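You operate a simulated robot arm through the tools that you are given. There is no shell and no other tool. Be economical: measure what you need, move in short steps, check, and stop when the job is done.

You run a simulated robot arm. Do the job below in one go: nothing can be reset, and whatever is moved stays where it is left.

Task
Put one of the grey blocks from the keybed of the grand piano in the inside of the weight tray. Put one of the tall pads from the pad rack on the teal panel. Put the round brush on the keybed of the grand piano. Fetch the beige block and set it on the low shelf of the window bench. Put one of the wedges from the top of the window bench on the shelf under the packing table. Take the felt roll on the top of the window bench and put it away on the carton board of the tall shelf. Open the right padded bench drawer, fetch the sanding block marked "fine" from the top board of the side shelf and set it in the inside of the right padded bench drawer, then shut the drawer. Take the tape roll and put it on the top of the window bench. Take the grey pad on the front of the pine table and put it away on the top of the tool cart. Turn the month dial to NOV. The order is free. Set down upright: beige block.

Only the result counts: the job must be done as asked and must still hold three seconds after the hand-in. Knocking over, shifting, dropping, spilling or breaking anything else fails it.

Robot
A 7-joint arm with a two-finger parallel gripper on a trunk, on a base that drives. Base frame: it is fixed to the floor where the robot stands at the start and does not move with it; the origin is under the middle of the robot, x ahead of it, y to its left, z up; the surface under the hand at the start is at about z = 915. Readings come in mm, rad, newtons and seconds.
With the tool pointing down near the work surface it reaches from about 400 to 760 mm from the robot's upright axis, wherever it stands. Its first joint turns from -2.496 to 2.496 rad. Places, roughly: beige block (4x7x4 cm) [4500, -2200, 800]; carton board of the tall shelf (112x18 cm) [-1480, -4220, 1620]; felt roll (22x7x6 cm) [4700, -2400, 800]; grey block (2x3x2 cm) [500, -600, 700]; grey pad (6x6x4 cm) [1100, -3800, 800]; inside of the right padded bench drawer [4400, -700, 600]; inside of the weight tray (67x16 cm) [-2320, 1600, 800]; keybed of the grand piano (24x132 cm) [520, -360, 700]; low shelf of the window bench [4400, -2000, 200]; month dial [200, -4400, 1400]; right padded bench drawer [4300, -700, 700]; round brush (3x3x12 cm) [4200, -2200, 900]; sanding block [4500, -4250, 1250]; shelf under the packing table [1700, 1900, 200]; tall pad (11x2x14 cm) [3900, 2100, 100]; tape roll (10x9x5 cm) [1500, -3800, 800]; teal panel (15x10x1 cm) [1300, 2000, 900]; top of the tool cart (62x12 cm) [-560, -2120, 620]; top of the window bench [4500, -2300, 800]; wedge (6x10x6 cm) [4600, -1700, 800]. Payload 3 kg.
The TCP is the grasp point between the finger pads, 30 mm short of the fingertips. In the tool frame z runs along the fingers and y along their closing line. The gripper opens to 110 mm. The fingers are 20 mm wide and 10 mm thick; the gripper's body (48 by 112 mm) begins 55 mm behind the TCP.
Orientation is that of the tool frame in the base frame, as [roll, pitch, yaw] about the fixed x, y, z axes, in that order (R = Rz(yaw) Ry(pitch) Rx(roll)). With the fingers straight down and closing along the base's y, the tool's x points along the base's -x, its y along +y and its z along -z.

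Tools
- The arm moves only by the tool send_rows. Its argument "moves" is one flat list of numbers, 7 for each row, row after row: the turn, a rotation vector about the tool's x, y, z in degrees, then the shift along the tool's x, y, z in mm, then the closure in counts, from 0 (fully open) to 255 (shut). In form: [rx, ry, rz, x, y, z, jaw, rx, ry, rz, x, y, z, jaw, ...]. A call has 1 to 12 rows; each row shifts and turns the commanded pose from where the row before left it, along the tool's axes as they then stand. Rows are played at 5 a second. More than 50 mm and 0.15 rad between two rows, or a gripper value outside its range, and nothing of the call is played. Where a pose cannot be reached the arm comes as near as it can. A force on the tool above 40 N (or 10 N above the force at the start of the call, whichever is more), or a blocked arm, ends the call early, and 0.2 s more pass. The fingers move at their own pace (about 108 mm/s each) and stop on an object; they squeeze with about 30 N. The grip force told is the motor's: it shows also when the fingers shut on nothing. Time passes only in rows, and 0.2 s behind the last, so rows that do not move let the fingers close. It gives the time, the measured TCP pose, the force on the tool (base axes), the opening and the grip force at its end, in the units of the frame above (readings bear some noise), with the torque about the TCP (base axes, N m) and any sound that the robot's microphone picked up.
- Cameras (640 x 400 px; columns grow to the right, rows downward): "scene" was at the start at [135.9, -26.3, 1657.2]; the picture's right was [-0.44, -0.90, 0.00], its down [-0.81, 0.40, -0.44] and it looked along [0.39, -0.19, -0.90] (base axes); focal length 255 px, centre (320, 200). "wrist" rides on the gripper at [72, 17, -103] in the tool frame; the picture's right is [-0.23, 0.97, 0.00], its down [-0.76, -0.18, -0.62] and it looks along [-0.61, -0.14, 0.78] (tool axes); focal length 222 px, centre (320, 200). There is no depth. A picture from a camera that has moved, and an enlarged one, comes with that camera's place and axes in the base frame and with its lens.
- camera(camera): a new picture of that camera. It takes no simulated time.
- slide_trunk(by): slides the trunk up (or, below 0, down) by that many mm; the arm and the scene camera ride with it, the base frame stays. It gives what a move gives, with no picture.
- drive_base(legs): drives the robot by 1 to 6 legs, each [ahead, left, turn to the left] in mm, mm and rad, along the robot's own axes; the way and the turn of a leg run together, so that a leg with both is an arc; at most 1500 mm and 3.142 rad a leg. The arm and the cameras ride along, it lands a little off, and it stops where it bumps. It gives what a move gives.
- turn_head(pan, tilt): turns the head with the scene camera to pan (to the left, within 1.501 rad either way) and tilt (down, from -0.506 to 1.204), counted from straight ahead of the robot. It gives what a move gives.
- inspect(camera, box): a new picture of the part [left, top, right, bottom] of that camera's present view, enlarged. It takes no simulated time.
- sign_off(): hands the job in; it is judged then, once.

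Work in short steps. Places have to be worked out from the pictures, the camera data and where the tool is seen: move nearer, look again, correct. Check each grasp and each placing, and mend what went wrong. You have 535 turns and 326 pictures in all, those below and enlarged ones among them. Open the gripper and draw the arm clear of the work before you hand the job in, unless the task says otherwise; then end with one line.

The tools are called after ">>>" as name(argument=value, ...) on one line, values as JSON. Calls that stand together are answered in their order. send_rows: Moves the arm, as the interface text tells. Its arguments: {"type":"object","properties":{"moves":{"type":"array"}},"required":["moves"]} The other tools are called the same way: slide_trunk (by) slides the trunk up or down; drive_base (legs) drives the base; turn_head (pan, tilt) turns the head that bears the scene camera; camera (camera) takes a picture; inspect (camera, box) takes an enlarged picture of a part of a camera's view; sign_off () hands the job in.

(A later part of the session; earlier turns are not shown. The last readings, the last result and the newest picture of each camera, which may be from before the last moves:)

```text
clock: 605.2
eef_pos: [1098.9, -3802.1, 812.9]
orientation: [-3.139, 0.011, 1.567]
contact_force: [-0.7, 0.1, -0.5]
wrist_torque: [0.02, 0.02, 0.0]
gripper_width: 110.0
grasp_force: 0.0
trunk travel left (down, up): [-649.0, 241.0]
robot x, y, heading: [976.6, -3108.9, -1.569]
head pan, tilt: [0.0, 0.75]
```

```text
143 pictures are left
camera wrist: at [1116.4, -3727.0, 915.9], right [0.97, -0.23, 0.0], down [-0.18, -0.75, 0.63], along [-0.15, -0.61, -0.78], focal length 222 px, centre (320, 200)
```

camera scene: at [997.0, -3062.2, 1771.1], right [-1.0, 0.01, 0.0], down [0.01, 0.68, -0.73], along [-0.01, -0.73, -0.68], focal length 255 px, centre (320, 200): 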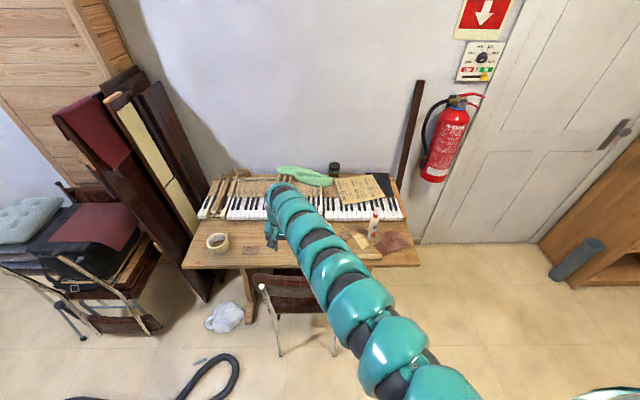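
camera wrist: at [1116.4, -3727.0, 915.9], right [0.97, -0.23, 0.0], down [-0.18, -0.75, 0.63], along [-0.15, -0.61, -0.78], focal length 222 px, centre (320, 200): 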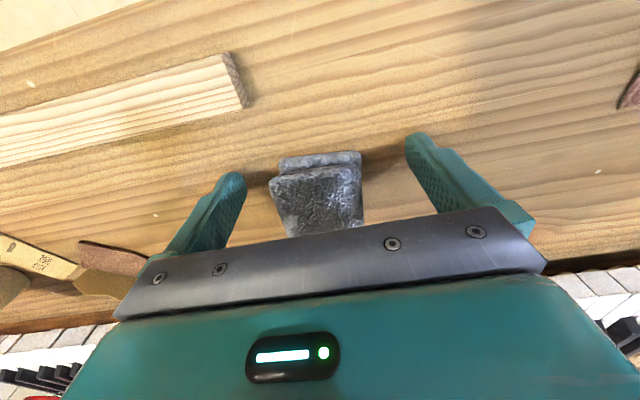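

Centred. Close and lift.

>>> send_rows(moves=[0, 0, 0, 0, 0, 0, 255, 0, 0, 0, 0, 0, 0, 255, 0, 0, 0, 0, 0, 0, 255, 0, 0, 0, 0, 0, 0, 255])

>>> slide_trunk(by=230)

>>> camera(camera="wrist")

```text
clock: 606.2
eef_pos: [1099.8, -3801.2, 814.1]
orientation: [-3.14, 0.011, 1.565]
contact_force: [0.0, -0.3, 1.6]
wrist_torque: [-0.07, -0.04, -0.05]
gripper_width: 55.8
grasp_force: 30.2
trunk travel left (down, up): [-649.0, 241.0]
robot x, y, heading: [975.7, -3109.8, -1.575]
head pan, tilt: [0.0, 0.75]
```

```text
clock: 608.6
eef_pos: [1099.9, -3801.7, 1043.3]
orientation: [-3.139, 0.01, 1.566]
contact_force: [-0.2, -0.5, -0.1]
wrist_torque: [-0.01, 0.0, 0.03]
gripper_width: 56.2
grasp_force: 29.7
trunk travel left (down, up): [-879.0, 11.0]
robot x, y, heading: [974.7, -3111.4, -1.572]
head pan, tilt: [0.0, 0.75]
```

```text
142 pictures are left
camera wrist: at [1116.5, -3727.0, 1146.0], right [0.97, -0.23, 0.0], down [-0.18, -0.75, 0.63], along [-0.15, -0.61, -0.78], focal length 222 px, centre (320, 200)
```

wrist: 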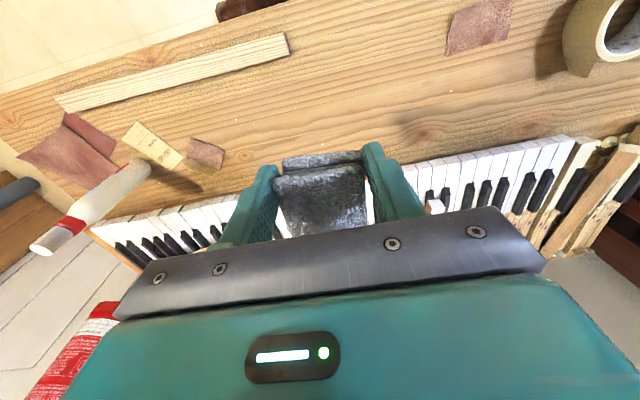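

Pad held (56 mm). Reverse north, turn to face west, approach the tool cart from the east.

>>> drive_base(legs=[[-1075, 0, 0], [0, 0, -1.57], [650, 0, 0]])

>>> turn_head(pan=0.0, tilt=0.75)

>>> camera(camera="scene")

>>> camera(camera="wrist")

```text
clock: 621.3
eef_pos: [-367.9, -2116.6, 1044.0]
orientation: [-3.14, 0.012, -0.04]
contact_force: [0.0, 0.1, -0.7]
wrist_torque: [0.0, -0.01, 0.0]
gripper_width: 55.3
grasp_force: 29.9
trunk travel left (down, up): [-879.0, 11.0]
robot x, y, heading: [327.9, -2016.1, 3.098]
head pan, tilt: [0.0, 0.75]
```

```text
clock: 621.9
eef_pos: [-366.7, -2115.5, 1044.2]
orientation: [-3.14, 0.01, -0.038]
contact_force: [-0.7, 0.4, -0.9]
wrist_torque: [0.02, -0.02, -0.04]
gripper_width: 55.6
grasp_force: 29.9
trunk travel left (down, up): [-879.0, 11.0]
robot x, y, heading: [328.8, -2014.9, 3.102]
head pan, tilt: [0.0, 0.75]
```

```text
141 pictures are left
camera scene: at [164.2, -2008.7, 1762.6], right [0.04, 1.0, 0.0], down [0.68, -0.03, -0.73], along [-0.73, 0.03, -0.68], focal length 255 px, centre (320, 200)
```

scene: 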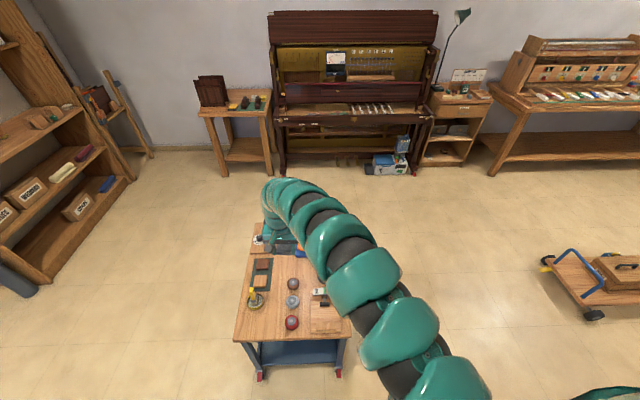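

```text
140 pictures are left
camera wrist: at [-294.5, -2134.8, 1146.0], right [-0.27, -0.96, 0.0], down [-0.75, 0.21, 0.63], along [-0.61, 0.17, -0.78], focal length 222 px, centre (320, 200)
```

wrist: 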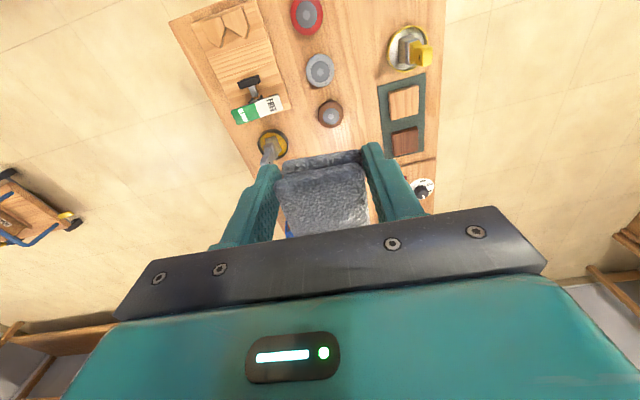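

Free spot found around (-555,-2165) between the blue base, brown disc and the mat. Move there high up and rotate the hand 90° so the fingers open along x.

>>> drive_base(legs=[[188, 44, 0.038]])

>>> send_rows(moves=[0, 0, 8.2, 0, 0, 0, 255, 0, 0, 8.2, 0, 0, 0, 255, 0, 0, 8.2, 0, 0, 0, 255, 0, 0, 8.2, 0, 0, 0, 255, 0, 0, 8.2, 0, 0, 0, 255, 0, 0, 8.2, 0, 0, 0, 255, 0, 0, 8.2, 0, 0, 0, 255, 0, 0, 8.2, 0, 0, 0, 255, 0, 0, 8.2, 0, 0, 0, 255, 0, 0, 8.2, 0, 0, 0, 255, 0, 0, 8, 0, 0, 0, 255])

>>> camera(camera="wrist")

```text
clock: 623.4
eef_pos: [-548.5, -2184.3, 1043.2]
orientation: [-3.138, 0.01, -0.002]
contact_force: [-0.2, -0.8, -0.4]
wrist_torque: [-0.06, -0.07, 0.01]
gripper_width: 55.2
grasp_force: 30.8
trunk travel left (down, up): [-879.0, 11.0]
robot x, y, heading: [143.0, -2058.7, -3.141]
head pan, tilt: [0.0, 0.75]
```

```text
clock: 625.8
eef_pos: [-548.2, -2182.7, 1042.6]
orientation: [3.131, 0.002, -1.575]
contact_force: [0.7, -1.0, -1.2]
wrist_torque: [-0.03, 0.0, -0.02]
gripper_width: 55.1
grasp_force: 29.6
trunk travel left (down, up): [-879.0, 11.0]
robot x, y, heading: [140.9, -2057.1, -3.138]
head pan, tilt: [0.0, 0.75]
```

```text
139 pictures are left
camera wrist: at [-564.9, -2254.6, 1146.2], right [-0.97, 0.23, 0.01], down [0.19, 0.76, 0.62], along [0.14, 0.61, -0.78], focal length 222 px, centre (320, 200)
```

wrist: 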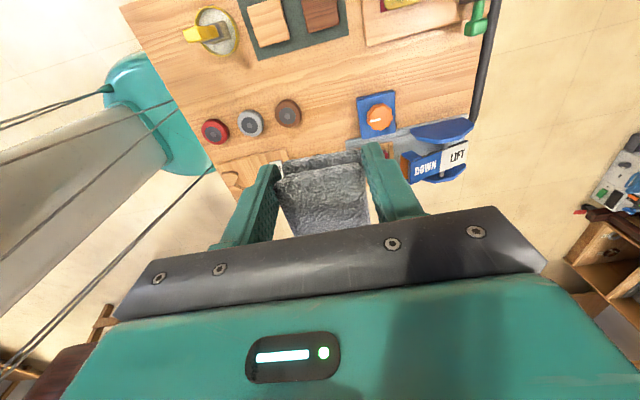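

The drop point lies in the free strip. Shift 4 mm, lower 365 in stages, then guarded rows.

>>> send_rows(moves=[0.6, 0, 0, 4, 0, 0, 255, 0, 0, 0, 0, 0, 0, 255])

>>> slide_trunk(by=-310)

>>> camera(camera="wrist")

```text
clock: 626.4
eef_pos: [-548.8, -2187.6, 1044.5]
orientation: [3.14, 0.001, -1.573]
contact_force: [-0.3, 0.6, 0.4]
wrist_torque: [-0.01, 0.02, 0.01]
gripper_width: 55.3
grasp_force: 30.6
trunk travel left (down, up): [-879.0, 11.0]
robot x, y, heading: [143.9, -2057.5, -3.14]
head pan, tilt: [0.0, 0.75]
```

```text
clock: 629.5
eef_pos: [-548.8, -2186.0, 734.4]
orientation: [-3.142, 0.001, -1.573]
contact_force: [0.0, 0.5, -0.2]
wrist_torque: [-0.03, 0.01, -0.03]
gripper_width: 55.2
grasp_force: 29.6
trunk travel left (down, up): [-569.0, 321.0]
robot x, y, heading: [141.0, -2058.5, -3.14]
head pan, tilt: [0.0, 0.75]
```

```text
138 pictures are left
camera wrist: at [-566.0, -2258.8, 836.4], right [-0.97, 0.23, 0.0], down [0.18, 0.76, 0.62], along [0.14, 0.61, -0.78], focal length 222 px, centre (320, 200)
```

wrist: 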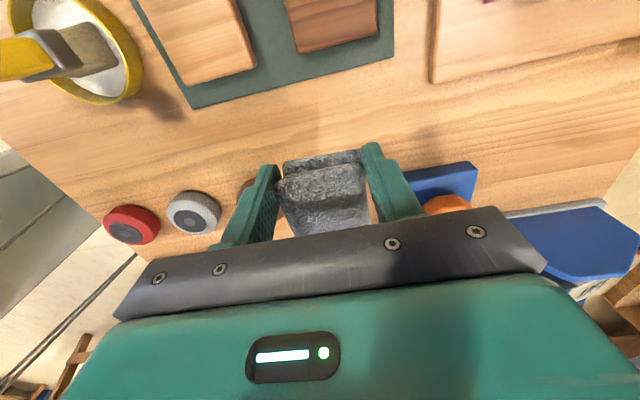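

>>> slide_trunk(by=-60)

>>> send_rows(moves=[0, 0, 0, 0, 0, 3, 255, 0, 0, 0, 0, 0, 3, 255, 0, 0, 0, 0, 0, 3, 255, 0, 0, 0, 0, 0, 3, 255, 0, 0, 0, 0, 0, 3, 255, 0, 0, 0, 0, 0, 3, 255, 0, 0, 0, 0, 0, 3, 255, 0, 0, 0, 0, 0, 3, 255])

>>> camera(camera="wrist")

```text
clock: 630.5
eef_pos: [-549.2, -2186.2, 674.3]
orientation: [-3.141, 0.001, -1.571]
contact_force: [0.3, 1.5, -0.9]
wrist_torque: [-0.02, -0.01, 0.02]
gripper_width: 55.1
grasp_force: 30.4
trunk travel left (down, up): [-509.0, 381.0]
robot x, y, heading: [146.4, -2059.9, -3.137]
head pan, tilt: [0.0, 0.75]
```

```text
clock: 632.3
eef_pos: [-547.1, -2187.0, 653.5]
orientation: [3.136, 0.0, -1.572]
contact_force: [3.1, 1.4, 28.4]
wrist_torque: [0.77, -0.37, -0.11]
gripper_width: 55.1
grasp_force: 30.4
trunk travel left (down, up): [-509.0, 381.0]
robot x, y, heading: [140.7, -2059.3, -3.142]
head pan, tilt: [0.0, 0.75]
```

```text
137 pictures are left
camera wrist: at [-565.1, -2259.3, 756.8], right [-0.97, 0.23, 0.01], down [0.18, 0.76, 0.62], along [0.14, 0.61, -0.78], focal length 222 px, centre (320, 200)
```

wrist: 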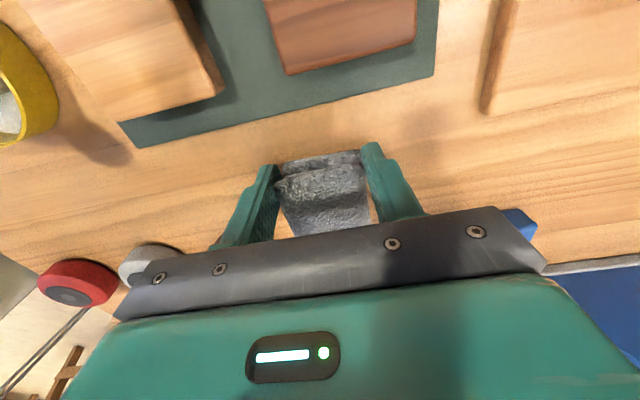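

Contact. Ease, open, lift, and check.

>>> send_rows(moves=[0, 0, 0, 0, 0, -2, 255, 0, 0, 0, 0, 0, 0, 120, 0, 0, 0, 0, 0, 0, 80, 0, 0, 0, 0, 0, 0, 80])

>>> slide_trunk(by=300)

>>> camera(camera="wrist")

```text
clock: 633.3
eef_pos: [-548.2, -2187.1, 650.8]
orientation: [-3.14, 0.001, -1.572]
contact_force: [0.6, -0.1, 0.3]
wrist_torque: [-0.04, -0.02, 0.01]
gripper_width: 75.6
grasp_force: 0.0
trunk travel left (down, up): [-509.0, 381.0]
robot x, y, heading: [140.0, -2054.9, -3.138]
head pan, tilt: [0.0, 0.75]
```

```text
clock: 636.3
eef_pos: [-547.8, -2187.0, 951.5]
orientation: [-3.14, 0.001, -1.572]
contact_force: [-0.5, -0.1, 0.5]
wrist_torque: [-0.01, 0.0, 0.03]
gripper_width: 75.5
grasp_force: 0.0
trunk travel left (down, up): [-809.0, 81.0]
robot x, y, heading: [142.9, -2059.1, -3.142]
head pan, tilt: [0.0, 0.75]
```

```text
136 pictures are left
camera wrist: at [-566.0, -2259.0, 1054.5], right [-0.97, 0.23, 0.0], down [0.18, 0.76, 0.62], along [0.14, 0.61, -0.78], focal length 222 px, centre (320, 200)
```

wrist: 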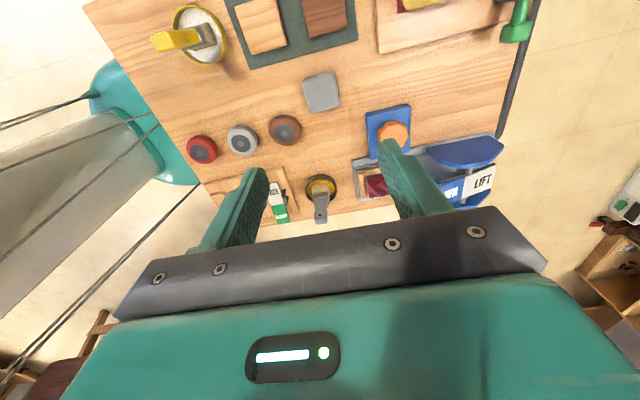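

Grey pad is on the cart. Next the month dial: restore the hand yaw, face south and approach the wall at x≈200.

>>> send_rows(moves=[0, 0, -8.2, 0, 0, 0, 80, 0, 0, -8.2, 0, 0, 0, 80, 0, 0, -8.2, 0, 0, 0, 80, 0, 0, -8.2, 0, 0, 0, 80, 0, 0, -8.2, 0, 0, 0, 80, 0, 0, -8.2, 0, 0, 0, 80, 0, 0, -8.2, 0, 0, 0, 80, 0, 0, -8.2, 0, 0, 0, 80, 0, 0, -8.2, 0, 0, 0, 80, 0, 0, -8.2, 0, 0, 0, 80, 0, 0, -8, 0, 0, 0, 80])

>>> slide_trunk(by=80)

>>> drive_base(legs=[[-60, 0, 0], [0, 0, 1.57], [1000, 0, 0]])

>>> turn_head(pan=0.0, tilt=0.25)

>>> camera(camera="scene")

```text
clock: 638.7
eef_pos: [-547.7, -2186.0, 953.2]
orientation: [-3.14, -0.002, -0.001]
contact_force: [0.8, 1.4, -0.2]
wrist_torque: [0.01, -0.03, -0.01]
gripper_width: 75.6
grasp_force: 0.0
trunk travel left (down, up): [-809.0, 81.0]
robot x, y, heading: [141.5, -2060.3, -3.14]
head pan, tilt: [0.0, 0.75]
```

```text
clock: 639.9
eef_pos: [-548.1, -2186.7, 1031.7]
orientation: [-3.14, 0.001, -0.001]
contact_force: [0.0, 0.1, 1.1]
wrist_torque: [0.0, -0.02, 0.02]
gripper_width: 75.5
grasp_force: 0.1
trunk travel left (down, up): [-889.0, 1.0]
robot x, y, heading: [142.5, -2057.9, -3.139]
head pan, tilt: [0.0, 0.75]
```

```text
clock: 649.4
eef_pos: [318.0, -3740.2, 1032.1]
orientation: [-3.14, 0.0, 1.556]
contact_force: [0.1, 0.3, -0.7]
wrist_torque: [0.03, 0.03, 0.0]
gripper_width: 75.6
grasp_force: 0.1
trunk travel left (down, up): [-889.0, 1.0]
robot x, y, heading: [199.8, -3048.4, -1.585]
head pan, tilt: [0.0, 0.75]
```

```text
clock: 650.4
eef_pos: [319.4, -3741.8, 1031.2]
orientation: [-3.138, 0.001, 1.555]
contact_force: [-0.2, -0.4, 0.1]
wrist_torque: [0.02, -0.03, -0.01]
gripper_width: 75.4
grasp_force: 0.0
trunk travel left (down, up): [-889.0, 1.0]
robot x, y, heading: [198.8, -3047.4, -1.582]
head pan, tilt: [0.0, 0.25]
```

```text
135 pictures are left
camera scene: at [196.8, -3222.0, 1817.6], right [-1.0, 0.01, 0.0], down [0.0, 0.25, -0.97], along [-0.01, -0.97, -0.25], focal length 255 px, centre (320, 200)
```

scene: 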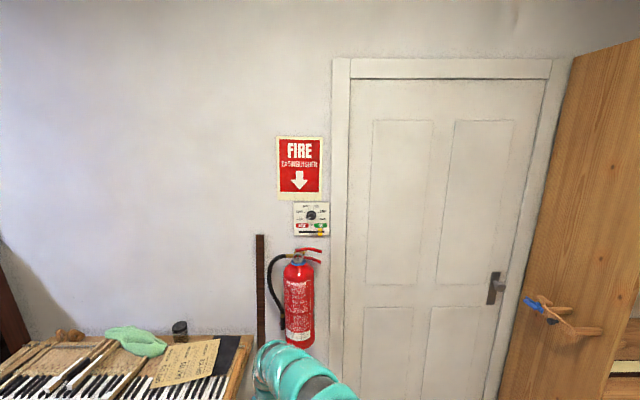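

>>> inspect(camera="scene", box=[285, 195, 340, 245])

```text
8.00 times, centred on (312, 220) of scene
camera zoom: at [196.8, -3222.0, 1817.6], right [-1.0, 0.01, 0.0], down [0.0, 0.25, -0.97], along [-0.01, -0.97, -0.25], focal length 2042 px, centre (380, 40)
```

zoom: 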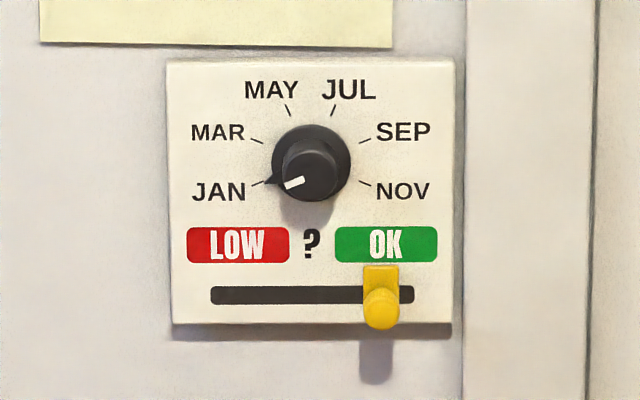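

Dial pointer is at JAN; I need +218° clockwise to NOV. Knob ≈(225,-4359,1445). Turn the hand horizontal and raise it in free space.

>>> send_rows(moves=[0, -8.2, 0, 0, 0, -20, 80, 0, -8.2, 0, 0, 0, -20, 80, 0, -8.2, 0, 0, 0, -20, 80, 0, -8.2, 0, 0, 0, -20, 80, 0, -8.2, 0, 0, 0, 0, 80, 0, -8.2, 0, 0, 0, 0, 80, 0, -8.2, 0, 0, 0, 0, 80, 0, -8.2, 0, 0, 0, 0, 80, 0, -8.2, 0, 0, 0, 0, 80, 0, -8.2, 0, 0, 0, 0, 80, 0, -8, 0, 0, 0, 0, 80])

>>> send_rows(moves=[0, 0, 0, -40, 0, 0, 80, 0, 0, 0, -40, 0, 0, 80, 0, 0, 0, -40, 0, 0, 80, 0, 0, 0, -40, 0, 0, 80, 0, 0, 0, -40, 0, 0, 80, 0, 0, 0, -40, 0, 0, 80, 0, 0, 0, -40, 0, 0, 80, 0, 0, 0, -40, 0, 0, 80])

```text
clock: 652.8
eef_pos: [342.1, -3757.3, 1068.0]
orientation: [-1.186, 1.569, -2.775]
contact_force: [0.5, 0.1, 0.0]
wrist_torque: [0.02, -0.01, -0.05]
gripper_width: 75.8
grasp_force: 0.1
out of reach, approached as far as the arm can: row 2, 3, 4, 7
trunk travel left (down, up): [-889.0, 1.0]
robot x, y, heading: [194.1, -3048.9, -1.581]
head pan, tilt: [0.0, 0.25]
```

```text
clock: 654.6
eef_pos: [383.7, -3801.1, 1242.5]
orientation: [-0.898, 1.568, -2.485]
contact_force: [0.1, -0.1, -0.6]
wrist_torque: [0.01, 0.04, 0.0]
gripper_width: 75.6
grasp_force: 0.0
out of reach, approached as far as the arm can: row 2, 3, 4, 5, 6, 7, 8
trunk travel left (down, up): [-889.0, 1.0]
robot x, y, heading: [197.8, -3047.4, -1.581]
head pan, tilt: [0.0, 0.25]
```

The arm is near its inner limit; extend forward and to the right while rising.

>>> send_rows(moves=[0, 0, 0, 0, -20, 40, 80, 0, 0, 0, 0, -20, 40, 80, 0, 0, 0, 0, -20, 40, 80, 0, 0, 0, -30, -20, 20, 80, 0, 0, 0, -40, -20, 0, 80, 0, 0, 0, -40, -20, 0, 80, 0, 0, 0, -40, -20, 0, 80, 0, 0, 0, -40, -10, 0, 80])

>>> camera(camera="scene")

```text
clock: 656.4
eef_pos: [232.5, -3936.5, 1433.7]
orientation: [-1.627, 1.569, 3.068]
contact_force: [0.8, -1.0, -1.0]
wrist_torque: [0.01, -0.03, -0.02]
gripper_width: 75.9
grasp_force: 0.0
trunk travel left (down, up): [-889.0, 1.0]
robot x, y, heading: [198.4, -3049.1, -1.586]
head pan, tilt: [0.0, 0.25]
```

```text
133 pictures are left
camera scene: at [196.7, -3221.8, 1817.7], right [-1.0, 0.01, 0.0], down [0.0, 0.25, -0.97], along [-0.01, -0.97, -0.25], focal length 255 px, centre (320, 200)
```

scene: 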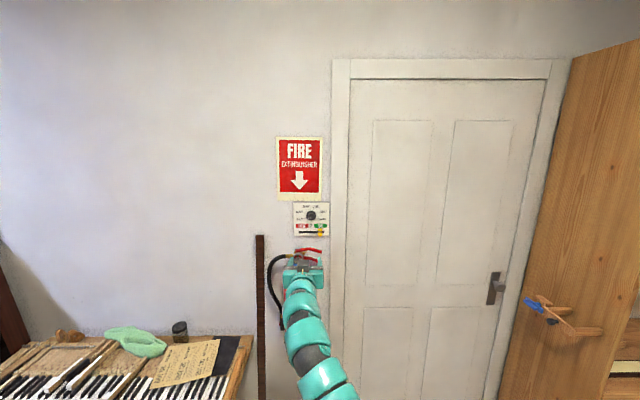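

Good pose. Drive ahead 280 and use the wrist camera for alignment.

>>> drive_base(legs=[[270, 0, 0.015]])

>>> camera(camera="wrist")

>>> turn_head(pan=0.0, tilt=0.4)

>>> inspect(camera="scene", box=[260, 130, 380, 230])

```text
clock: 658.3
eef_pos: [243.9, -4209.5, 1433.2]
orientation: [-1.969, 1.567, 2.744]
contact_force: [-0.5, -0.3, 0.0]
wrist_torque: [0.01, 0.02, -0.01]
gripper_width: 75.3
grasp_force: 0.1
trunk travel left (down, up): [-889.0, 1.0]
robot x, y, heading: [196.1, -3320.6, -1.575]
head pan, tilt: [0.0, 0.25]
```

```text
132 pictures are left
camera wrist: at [260.1, -4104.9, 1360.1], right [0.97, 0.0, 0.22], down [-0.17, 0.62, 0.76], along [-0.14, -0.78, 0.61], focal length 222 px, centre (320, 200)
```

wrist: 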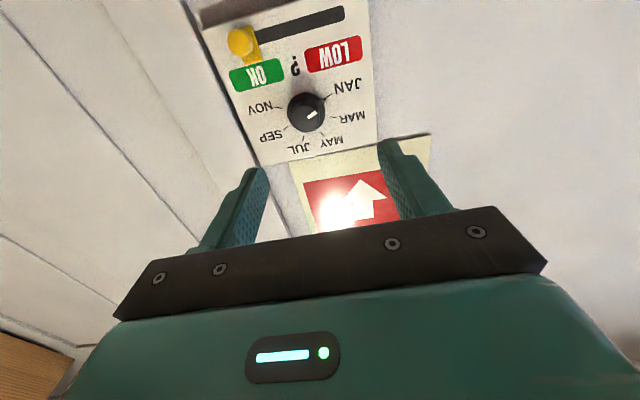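

```text
clock: 659.0
eef_pos: [243.5, -4207.7, 1434.7]
orientation: [-1.675, 1.569, 3.031]
contact_force: [-0.4, 0.8, 0.1]
wrist_torque: [0.0, 0.04, 0.03]
gripper_width: 75.6
grasp_force: 0.1
trunk travel left (down, up): [-889.0, 1.0]
robot x, y, heading: [196.5, -3318.2, -1.572]
head pan, tilt: [0.0, 0.4]
```

```text
4.00 times, centred on (320, 180) of scene
camera zoom: at [197.2, -3492.2, 1803.8], right [-1.0, 0.0, 0.0], down [0.0, 0.39, -0.92], along [0.0, -0.92, -0.39], focal length 1021 px, centre (320, 280)
```

zoom: 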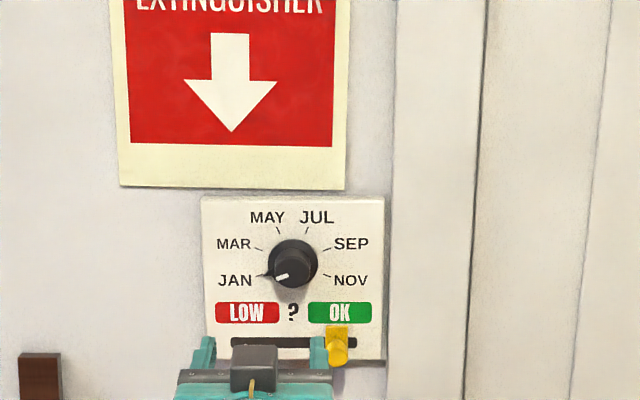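

Knob base triangulates to (222,-4388,1441). Align, pre-rotate the hand −57°, and check from the wrist.

>>> send_rows(moves=[0, 0, 0, -7, -21, 0, 80, 0, 0, -8.2, 0, 0, 0, 80, 0, 0, -8.2, 0, 0, 0, 80, 0, 0, -8.2, 0, 0, 0, 80, 0, 0, -8.2, 0, 0, 0, 80, 0, 0, -8.2, 0, 0, 0, 80, 0, 0, -8.2, 0, 0, 0, 80, 0, 0, -8.2, 0, 0, 0, 80, 0, 0, 0, 0, 0, 0, 80])

>>> camera(camera="wrist")

```text
clock: 661.0
eef_pos: [221.1, -4207.6, 1440.7]
orientation: [-1.571, 0.565, 3.14]
contact_force: [-1.1, 0.2, -0.6]
wrist_torque: [0.03, 0.04, 0.04]
gripper_width: 75.3
grasp_force: 0.0
trunk travel left (down, up): [-889.0, 1.0]
robot x, y, heading: [197.2, -3322.0, -1.571]
head pan, tilt: [0.0, 0.4]
```

```text
130 pictures are left
camera wrist: at [170.3, -4103.6, 1386.9], right [0.71, 0.0, -0.7], down [0.55, 0.62, 0.56], along [0.43, -0.78, 0.44], focal length 222 px, centre (320, 200)
```

wrist: 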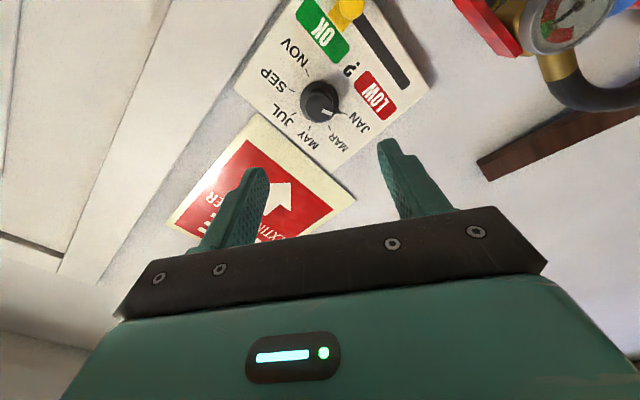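

Aligned on axis. Drive ahead 110 and re-check.

>>> drive_base(legs=[[110, 0, 0]])

>>> camera(camera="wrist")

>>> inspect(camera="scene", box=[260, 130, 380, 230])

```text
clock: 662.2
eef_pos: [222.3, -4318.2, 1441.4]
orientation: [-1.572, 0.567, 3.139]
contact_force: [-0.8, 1.3, 0.8]
wrist_torque: [-0.03, -0.02, 0.01]
gripper_width: 75.6
grasp_force: 0.1
trunk travel left (down, up): [-889.0, 1.0]
robot x, y, heading: [201.1, -3432.4, -1.569]
head pan, tilt: [0.0, 0.4]
```

```text
129 pictures are left
camera wrist: at [170.2, -4214.7, 1386.4], right [0.71, 0.0, -0.7], down [0.55, 0.62, 0.56], along [0.43, -0.78, 0.44], focal length 222 px, centre (320, 200)
```

wrist: 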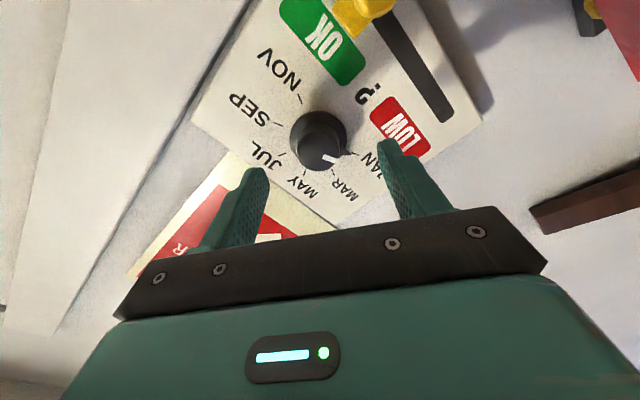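

```text
4.00 times, centred on (320, 180) of scene
camera zoom: at [197.3, -3603.9, 1803.6], right [-1.0, 0.0, 0.0], down [0.0, 0.39, -0.92], along [0.0, -0.92, -0.39], focal length 1021 px, centre (320, 280)
```

zoom: 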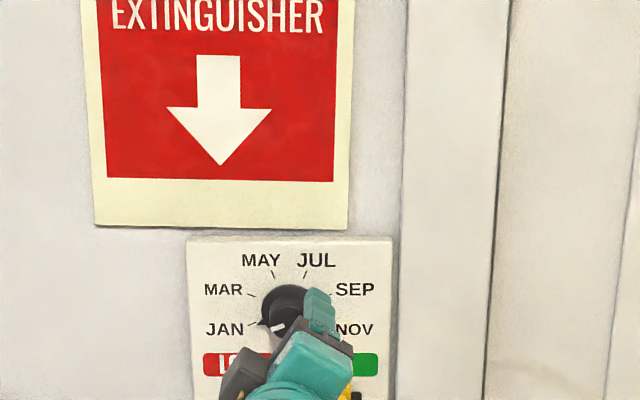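

Centred. Advance 28 mm with the arm and close on the knob.

>>> send_rows(moves=[0, 0, 0, 0, 0, 14, 80, 0, 0, 0, 0, 0, 14, 80, 0, 0, 0, 0, 0, 0, 80])

>>> send_rows(moves=[0, 0, 0, 0, 0, 0, 255, 0, 0, 0, 0, 0, 0, 255, 0, 0, 0, 0, 0, 0, 255])

>>> camera(camera="wrist")

```text
clock: 663.0
eef_pos: [222.5, -4344.7, 1440.6]
orientation: [-1.571, 0.567, 3.14]
contact_force: [0.6, 0.0, -0.6]
wrist_torque: [0.05, 0.01, -0.02]
gripper_width: 75.6
grasp_force: 0.1
trunk travel left (down, up): [-889.0, 1.0]
robot x, y, heading: [196.4, -3434.7, -1.567]
head pan, tilt: [0.0, 0.4]
```

```text
clock: 663.8
eef_pos: [219.3, -4346.5, 1441.8]
orientation: [-1.568, 0.566, 3.141]
contact_force: [-3.2, -10.7, 13.6]
wrist_torque: [-0.36, -0.01, -0.22]
gripper_width: 32.4
grasp_force: 45.1
trunk travel left (down, up): [-889.0, 1.0]
robot x, y, heading: [198.4, -3432.2, -1.567]
head pan, tilt: [0.0, 0.4]
```

```text
127 pictures are left
camera wrist: at [169.0, -4242.1, 1387.4], right [0.71, 0.0, -0.7], down [0.55, 0.62, 0.56], along [0.43, -0.78, 0.45], focal length 222 px, centre (320, 200)
```

wrist: 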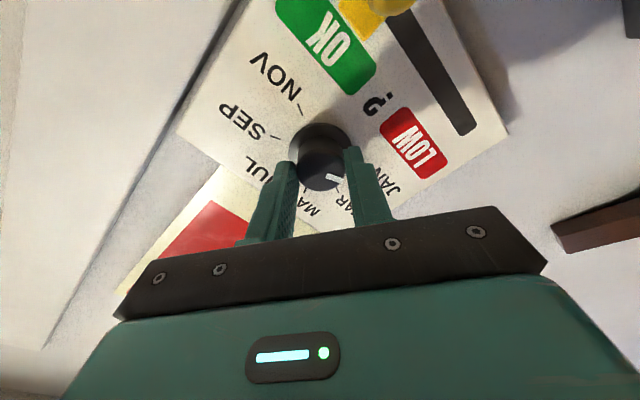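

Knob gripped (32.4 mm). Turn clockwise in steps.

>>> send_rows(moves=[0, 0, 8, 0, 0, 0, 255, 0, 0, 8, 0, 0, 0, 255, 0, 0, 8, 0, 0, 0, 255, 0, 0, 8, 0, 0, 0, 255, 0, 0, 8, 0, 0, 0, 255, 0, 0, 0, 0, 0, 0, 255])

>>> camera(camera="wrist")

```text
clock: 665.2
eef_pos: [221.5, -4347.5, 1439.9]
orientation: [-1.57, 1.264, 3.14]
contact_force: [1.2, -8.9, 11.9]
wrist_torque: [-1.17, -0.01, 0.28]
gripper_width: 32.1
grasp_force: 44.4
trunk travel left (down, up): [-889.0, 1.0]
robot x, y, heading: [196.8, -3431.3, -1.574]
head pan, tilt: [0.0, 0.4]
```

```text
126 pictures are left
camera wrist: at [216.7, -4241.9, 1365.7], right [1.0, 0.0, -0.08], down [0.06, 0.62, 0.78], along [0.05, -0.78, 0.62], focal length 222 px, centre (320, 200)
```

wrist: 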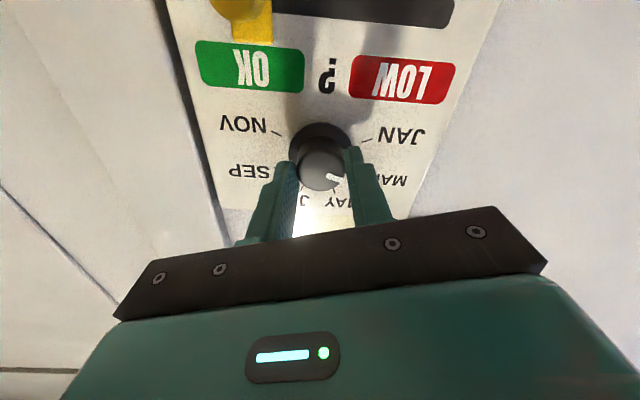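

The knob follows (now about MAR). Continue 96° more.

>>> send_rows(moves=[0, 0, 8, 0, 0, 0, 255, 0, 0, 8, 0, 0, 0, 255, 0, 0, 8, 0, 0, 0, 255, 0, 0, 8, 0, 0, 0, 255, 0, 0, 8, 0, 0, 0, 255, 0, 0, 8, 0, 0, 0, 255, 0, 0, 8, 0, 0, 0, 255, 0, 0, 8, 0, 0, 0, 255, 0, 0, 8, 0, 0, 0, 255, 0, 0, 8, 0, 0, 0, 255, 0, 0, 8, 0, 0, 0, 255, 0, 0, 8, 0, 0, 0, 255])

>>> camera(camera="wrist")

```text
clock: 667.8
eef_pos: [225.7, -4346.0, 1443.1]
orientation: [1.568, 0.201, -0.002]
contact_force: [12.4, -13.2, 18.7]
wrist_torque: [-0.52, 0.08, -0.05]
gripper_width: 32.4
grasp_force: 45.0
trunk travel left (down, up): [-889.0, 1.0]
robot x, y, heading: [198.3, -3430.8, -1.566]
head pan, tilt: [0.0, 0.4]
```

```text
125 pictures are left
camera wrist: at [299.8, -4241.8, 1443.6], right [-0.03, 0.0, 1.0], down [-0.78, 0.62, -0.02], along [-0.62, -0.78, -0.02], focal length 222 px, centre (320, 200)
```

wrist: 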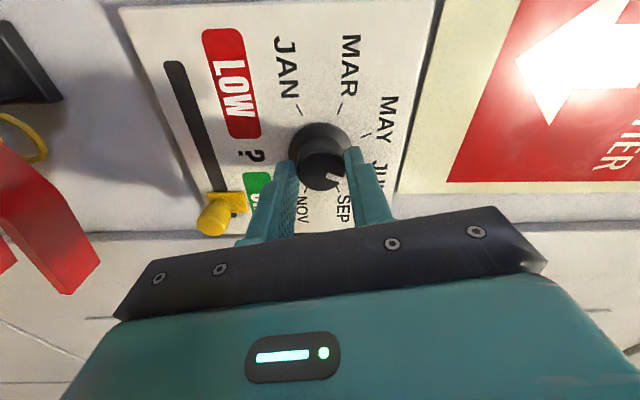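

Turned 136° (near JUL); 82° remain. Continue 40° and see whether the wrist still has range.

>>> send_rows(moves=[0, 0, 8, 0, 0, 0, 255, 0, 0, 8, 0, 0, 0, 255, 0, 0, 8, 0, 0, 0, 255, 0, 0, 8, 0, 0, 0, 255, 0, 0, 8, 0, 0, 0, 255, 0, 0, 0, 0, 0, 0, 255])

>>> camera(camera="wrist")

```text
clock: 668.7
eef_pos: [224.9, -4345.7, 1443.7]
orientation: [1.566, -0.272, 0.003]
contact_force: [5.9, -4.8, 7.8]
wrist_torque: [-0.13, 0.04, 0.6]
gripper_width: 32.2
grasp_force: 45.4
trunk travel left (down, up): [-889.0, 1.0]
robot x, y, heading: [198.2, -3430.3, -1.57]
head pan, tilt: [0.0, 0.4]
stopped in row 4: the force on the tool passed its limit at 41 N (the readings are from after the stop); the commanded pose is now the measured one
```

```text
124 pictures are left
camera wrist: at [290.3, -4241.4, 1477.8], right [-0.48, 0.0, 0.88], down [-0.69, 0.62, -0.38], along [-0.55, -0.78, -0.29], focal length 222 px, centre (320, 200)
```

wrist: 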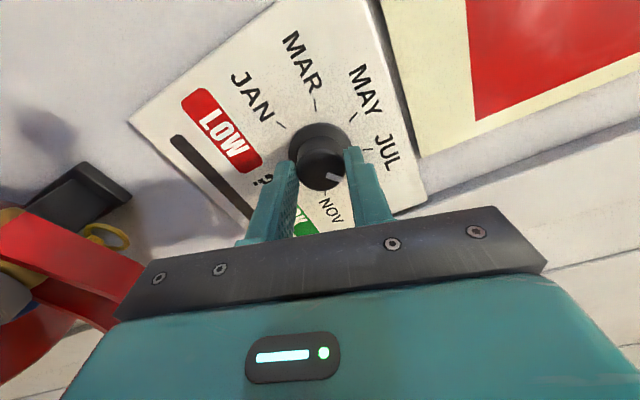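

Force limit from slight off-centre; the command is now relaxed. Continue with smaller steps.

>>> send_rows(moves=[0, 0, 5, 0, 0, 0, 255, 0, 0, 5, 0, 0, 0, 255, 0, 0, 5, 0, 0, 0, 255, 0, 0, 5, 0, 0, 0, 255, 0, 0, 0, 0, 0, 0, 255])

>>> camera(camera="wrist")

```text
clock: 669.9
eef_pos: [224.0, -4346.6, 1444.2]
orientation: [1.565, -0.618, 0.003]
contact_force: [9.4, -9.4, 13.9]
wrist_torque: [-0.33, 0.03, 0.12]
gripper_width: 32.2
grasp_force: 45.1
trunk travel left (down, up): [-889.0, 1.0]
robot x, y, heading: [196.1, -3429.1, -1.571]
head pan, tilt: [0.0, 0.4]
```

```text
123 pictures are left
camera wrist: at [274.3, -4241.4, 1498.7], right [-0.75, 0.0, 0.66], down [-0.52, 0.62, -0.59], along [-0.41, -0.78, -0.46], focal length 222 px, centre (320, 200)
```

wrist: 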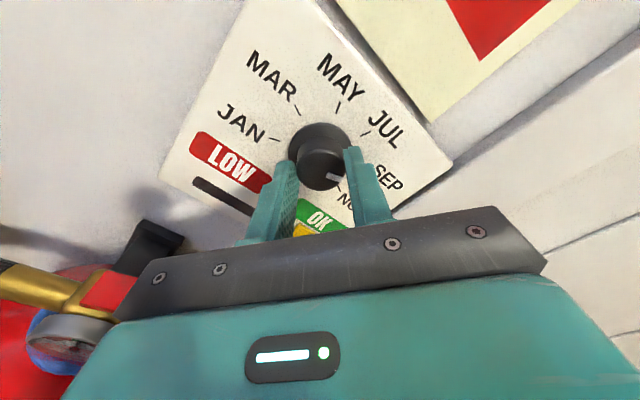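

183° done; 35° remain. Continue.

>>> send_rows(moves=[0, 0, 5, 0, 0, 0, 255, 0, 0, 5, 0, 0, 0, 255, 0, 0, 5, 0, 0, 0, 255, 0, 0, 5, 0, 0, 0, 255, 0, 0, 5, 0, 0, 0, 255, 0, 0, 5, 0, 0, 0, 255, 0, 0, 5, 0, 0, 0, 255, 0, 0, 0, 0, 0, 0, 255])

>>> camera(camera="wrist")

```text
clock: 671.6
eef_pos: [226.8, -4340.6, 1451.0]
orientation: [1.619, -1.095, -0.045]
contact_force: [5.7, -26.9, -4.5]
wrist_torque: [0.15, -0.06, 0.17]
gripper_width: 31.5
grasp_force: 45.3
out of reach, approached as far as the arm can: row 5, 6, 7
trunk travel left (down, up): [-889.0, 1.0]
robot x, y, heading: [197.0, -3429.3, -1.571]
head pan, tilt: [0.0, 0.4]
stopped in row 8: the force on the tool passed its limit at 42 N (the readings are from after the stop); the commanded pose is now the measured one
```

```text
122 pictures are left
camera wrist: at [244.3, -4239.2, 1523.5], right [-0.97, 0.0, 0.24], down [-0.19, 0.64, -0.74], along [-0.15, -0.77, -0.62], focal length 222 px, centre (320, 200)
```

wrist: 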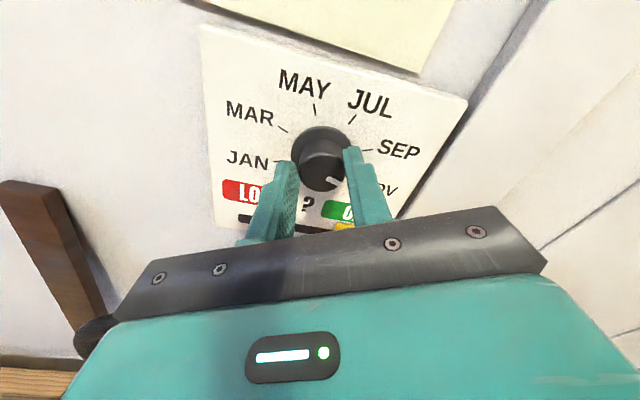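

Near the wrist limit (~210° done). Release, back off and view the pointer.

>>> send_rows(moves=[0, 0, 0, 0, 0, 0, 150, 0, 0, 0, 0, 0, 0, 80, 0, 0, 0, 0, 0, 0, 80])

>>> drive_base(legs=[[-160, 0, 0]])

>>> inspect(camera="scene", box=[270, 140, 370, 220])

```text
clock: 672.4
eef_pos: [224.9, -4333.7, 1455.7]
orientation: [1.599, -1.097, -0.027]
contact_force: [-0.6, 0.6, -0.3]
wrist_torque: [0.0, 0.04, 0.01]
gripper_width: 75.6
grasp_force: 0.1
trunk travel left (down, up): [-889.0, 1.0]
robot x, y, heading: [197.9, -3433.3, -1.569]
head pan, tilt: [0.0, 0.4]
```

```text
clock: 673.8
eef_pos: [225.1, -4176.1, 1458.2]
orientation: [1.595, -1.097, -0.024]
contact_force: [0.6, -0.9, 0.4]
wrist_torque: [0.02, -0.01, 0.0]
gripper_width: 75.6
grasp_force: 0.1
trunk travel left (down, up): [-889.0, 1.0]
robot x, y, heading: [195.2, -3273.0, -1.572]
head pan, tilt: [0.0, 0.4]
```

```text
5.00 times, centred on (320, 180) of scene
camera zoom: at [197.2, -3443.8, 1803.9], right [-1.0, 0.0, 0.0], down [0.0, 0.39, -0.92], along [0.0, -0.92, -0.39], focal length 1276 px, centre (320, 300)
```

zoom: 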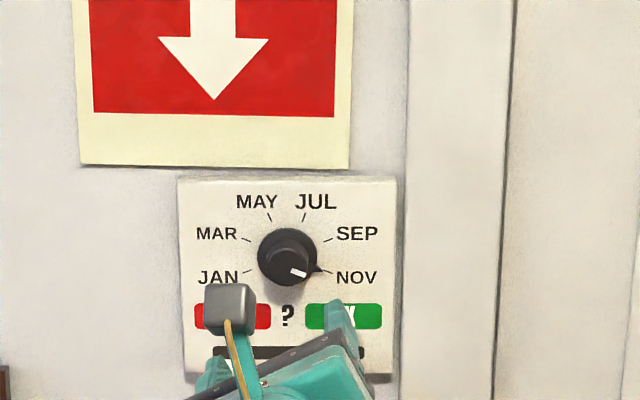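

The pointer is exactly at NOV. Unwind the wrist and check the slider.

>>> send_rows(moves=[0, 0, -8.2, 0, 0, 0, 0, 0, 0, -8.2, 0, 0, 0, 0, 0, 0, -8.2, 0, 0, 0, 0, 0, 0, -8.2, 0, 0, 0, 0, 0, 0, -8.2, 0, 0, 0, 0, 0, 0, -8.2, 0, 0, 0, 0, 0, 0, -8.2, 0, 0, 0, 0, 0, 0, -8.2, 0, 0, 0, 0, 0, 0, -8.2, 0, 0, 0, 0, 0, 0, -8.2, 0, 0, 0, 0, 0, 0, -8.2, 0, 0, 0, 0, 0, 0, -8.2, 0, 0, 0, 0])

>>> send_rows(moves=[0, 0, -8.2, 0, 0, 0, 0, 0, 0, -8.2, 0, 0, 0, 0, 0, 0, -8.2, 0, 0, 0, 0, 0, 0, -8.2, 0, 0, 0, 0, 0, 0, -8.2, 0, 0, 0, 0, 0, 0, -8.2, 0, 0, 0, 0, 0, 0, -5, 0, 0, 0, 0])

>>> camera(camera="wrist")

```text
clock: 676.4
eef_pos: [224.0, -4176.2, 1454.9]
orientation: [1.585, 0.624, 0.008]
contact_force: [-0.4, 0.1, 0.6]
wrist_torque: [0.01, 0.0, -0.04]
gripper_width: 110.0
grasp_force: 0.1
trunk travel left (down, up): [-889.0, 1.0]
robot x, y, heading: [195.7, -3273.9, -1.573]
head pan, tilt: [0.0, 0.4]
```

```text
clock: 678.0
eef_pos: [222.9, -4176.7, 1456.9]
orientation: [3.012, 1.559, 1.442]
contact_force: [0.6, -0.6, -0.2]
wrist_torque: [-0.03, -0.01, 0.02]
gripper_width: 110.0
grasp_force: 0.1
trunk travel left (down, up): [-889.0, 1.0]
robot x, y, heading: [196.1, -3276.7, -1.572]
head pan, tilt: [0.0, 0.4]
```

```text
120 pictures are left
camera wrist: at [240.7, -4071.9, 1384.2], right [0.97, -0.01, 0.23], down [-0.18, 0.61, 0.77], along [-0.14, -0.79, 0.6], focal length 222 px, centre (320, 200)
```

wrist: 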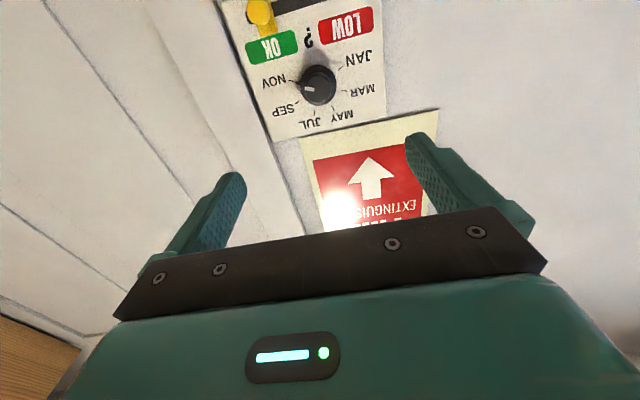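

Slider and dial fine. Back off, bring the hand down, and look at the floor around the pine table's left part (vacuum hose there).

>>> drive_base(legs=[[-450, 0, 0]])

>>> send_rows(moves=[0, 8.2, 0, 0, 0, 20, 0, 0, 8.2, 0, 20, 0, 20, 0, 0, 8.2, 0, 20, 0, 20, 0, 0, 8.2, 0, 20, 0, 20, 0, 0, 8.2, 0, 20, 0, 20, 0, 0, 8.2, 0, 20, 0, 20, 0, 0, 8.2, 0, 0, 0, 30, 0, 0, 8.2, 0, 0, 0, 30, 0, 0, 8.2, 0, 0, 0, 30, 0, 0, 8.2, 0, 0, 0, 40, 0, 0, 7.5, 0, 0, 0, 40, 0])

>>> turn_head(pan=0.7, tilt=0.6)

>>> camera(camera="scene")

```text
clock: 680.7
eef_pos: [227.0, -3727.9, 1456.6]
orientation: [2.842, 1.558, 1.273]
contact_force: [0.9, 0.7, 0.7]
wrist_torque: [0.01, -0.04, 0.02]
gripper_width: 109.8
grasp_force: 0.0
trunk travel left (down, up): [-889.0, 1.0]
robot x, y, heading: [195.7, -2830.2, -1.569]
head pan, tilt: [0.0, 0.4]
```

```text
clock: 683.1
eef_pos: [203.3, -3662.8, 1211.1]
orientation: [3.136, 0.236, 1.57]
contact_force: [-0.7, 0.1, 0.4]
wrist_torque: [-0.01, -0.02, 0.0]
gripper_width: 110.1
grasp_force: 0.1
out of reach, approached as far as the arm can: row 5, 6, 7, 9, 10, 11
trunk travel left (down, up): [-889.0, 1.0]
robot x, y, heading: [194.0, -2824.7, -1.572]
head pan, tilt: [0.0, 0.4]
```

```text
clock: 684.2
eef_pos: [206.0, -3661.2, 1212.8]
orientation: [3.138, 0.237, 1.572]
contact_force: [-0.3, 1.1, -0.1]
wrist_torque: [0.04, 0.0, 0.01]
gripper_width: 109.9
grasp_force: 0.0
trunk travel left (down, up): [-889.0, 1.0]
robot x, y, heading: [196.7, -2826.1, -1.566]
head pan, tilt: [0.7, 0.6]
```

```text
119 pictures are left
camera scene: at [254.0, -2972.5, 1785.5], right [-0.76, -0.65, 0.0], down [-0.37, 0.43, -0.83], along [0.53, -0.63, -0.56], focal length 255 px, centre (320, 200)
```

scene: 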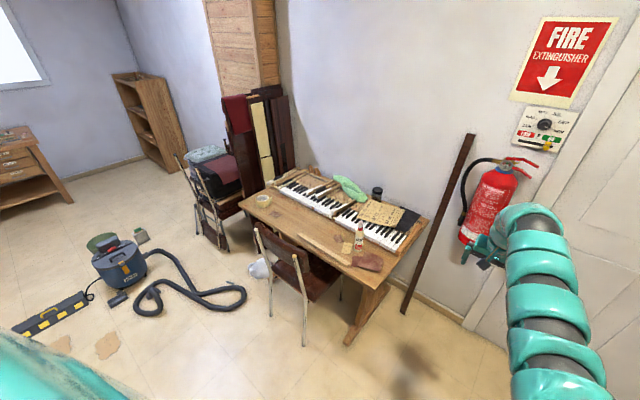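

The hose stays east of x≈1550 and chair legs at y≈-3580. I'll stand at about (1180,-3130) turned slightly left so the arm points at the tape roll.

>>> drive_base(legs=[[0, 980, 0], [270, 0, 0.41]])

>>> send_rows(moves=[0, 0, 0, 20, 0, 40, 0, 0, 0, 0, 20, 0, 40, 0, 0, 0, 0, 20, 0, 40, 0, 0, 0, 0, 20, 0, 40, 0])

>>> turn_head(pan=0.2, tilt=0.75)

>>> camera(camera="scene")

>>> camera(camera="wrist")

```text
clock: 690.7
eef_pos: [1587.0, -3828.0, 1210.6]
orientation: [3.138, 0.234, 1.998]
contact_force: [-0.2, 0.2, -0.4]
wrist_torque: [0.0, 0.01, 0.03]
gripper_width: 109.9
grasp_force: 0.0
trunk travel left (down, up): [-889.0, 1.0]
robot x, y, heading: [1229.5, -3074.0, -1.137]
head pan, tilt: [0.7, 0.6]
```

```text
clock: 691.7
eef_pos: [1567.4, -3789.8, 1035.5]
orientation: [3.139, 0.232, 1.999]
contact_force: [-0.7, 0.5, 0.0]
wrist_torque: [0.03, 0.01, 0.0]
gripper_width: 110.0
grasp_force: 0.0
trunk travel left (down, up): [-889.0, 1.0]
robot x, y, heading: [1235.5, -3077.1, -1.137]
head pan, tilt: [0.7, 0.6]
```

```text
clock: 692.7
eef_pos: [1568.9, -3789.9, 1036.6]
orientation: [3.138, 0.232, 1.998]
contact_force: [0.2, -1.1, -0.7]
wrist_torque: [0.0, 0.01, 0.01]
gripper_width: 109.9
grasp_force: 0.0
trunk travel left (down, up): [-889.0, 1.0]
robot x, y, heading: [1229.0, -3074.6, -1.14]
head pan, tilt: [0.201, 0.75]
```

```text
118 pictures are left
camera scene: at [1315.0, -3210.8, 1772.6], right [-0.81, -0.59, 0.0], down [-0.4, 0.55, -0.73], along [0.43, -0.59, -0.68], focal length 255 px, centre (320, 200)
```

scene: 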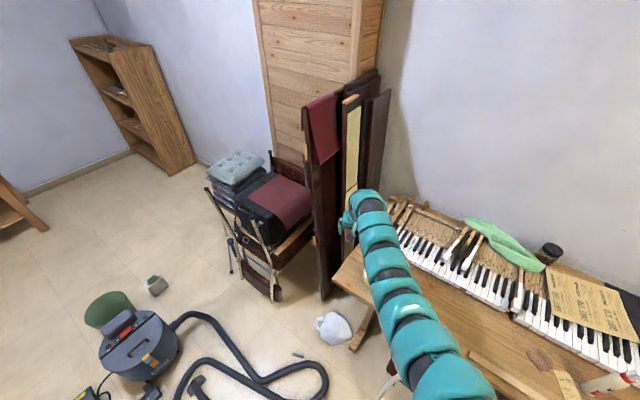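

```text
117 pictures are left
camera wrist: at [1543.6, -3696.0, 1119.7], right [0.98, 0.2, 0.06], down [0.08, -0.62, 0.78], along [0.19, -0.76, -0.62], focal length 222 px, centre (320, 200)
```

wrist: 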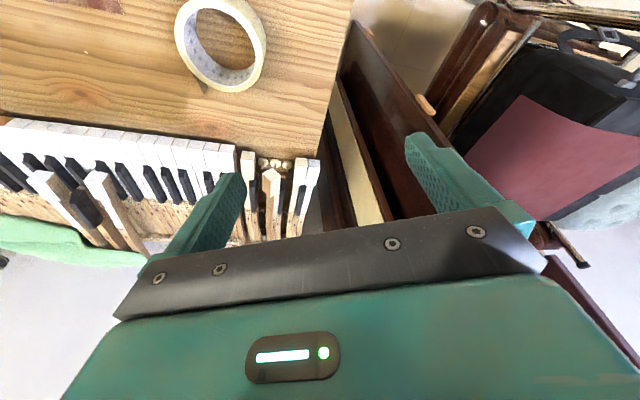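

Tape centre ≈(1466,-3800), top z≈830. I'll grip its west wall with one finger inside. Turn the base right a little, drive 60 closer, straighten the hand.

>>> drive_base(legs=[[0, 0, -0.19], [50, 0, 0]])

>>> send_rows(moves=[0, 6.6, 0, 30, 0, 0, 130, 0, 6.6, 0, 40, 0, 0, 130, 0, 0, 0, 20, 0, 0, 130])

>>> camera(camera="wrist")

```text
clock: 694.3
eef_pos: [1438.3, -3889.7, 1035.5]
orientation: [3.138, 0.233, 1.81]
contact_force: [0.1, -0.4, -1.4]
wrist_torque: [0.04, 0.0, 0.01]
gripper_width: 110.0
grasp_force: 0.1
trunk travel left (down, up): [-889.0, 1.0]
robot x, y, heading: [1248.1, -3117.6, -1.332]
head pan, tilt: [0.201, 0.75]
```

```text
clock: 695.1
eef_pos: [1415.7, -3799.7, 1026.2]
orientation: [3.139, 0.005, 1.81]
contact_force: [-0.1, -0.3, -1.0]
wrist_torque: [-0.02, 0.01, -0.01]
gripper_width: 53.8
grasp_force: 0.0
trunk travel left (down, up): [-889.0, 1.0]
robot x, y, heading: [1240.6, -3120.8, -1.336]
head pan, tilt: [0.201, 0.75]
```

```text
116 pictures are left
camera wrist: at [1414.5, -3724.4, 1128.1], right [1.0, 0.01, 0.01], down [0.01, -0.78, 0.63], along [0.01, -0.63, -0.78], focal length 222 px, centre (320, 200)
```

wrist: 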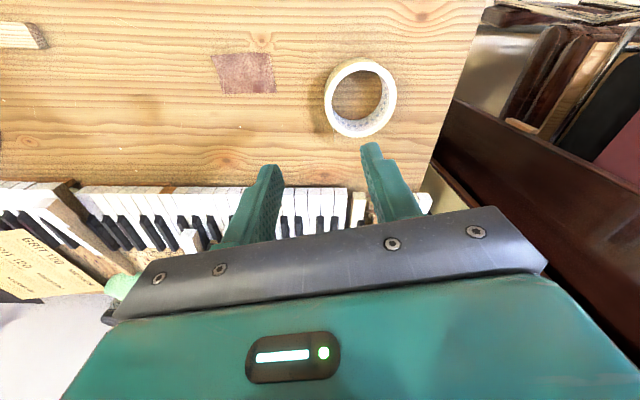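

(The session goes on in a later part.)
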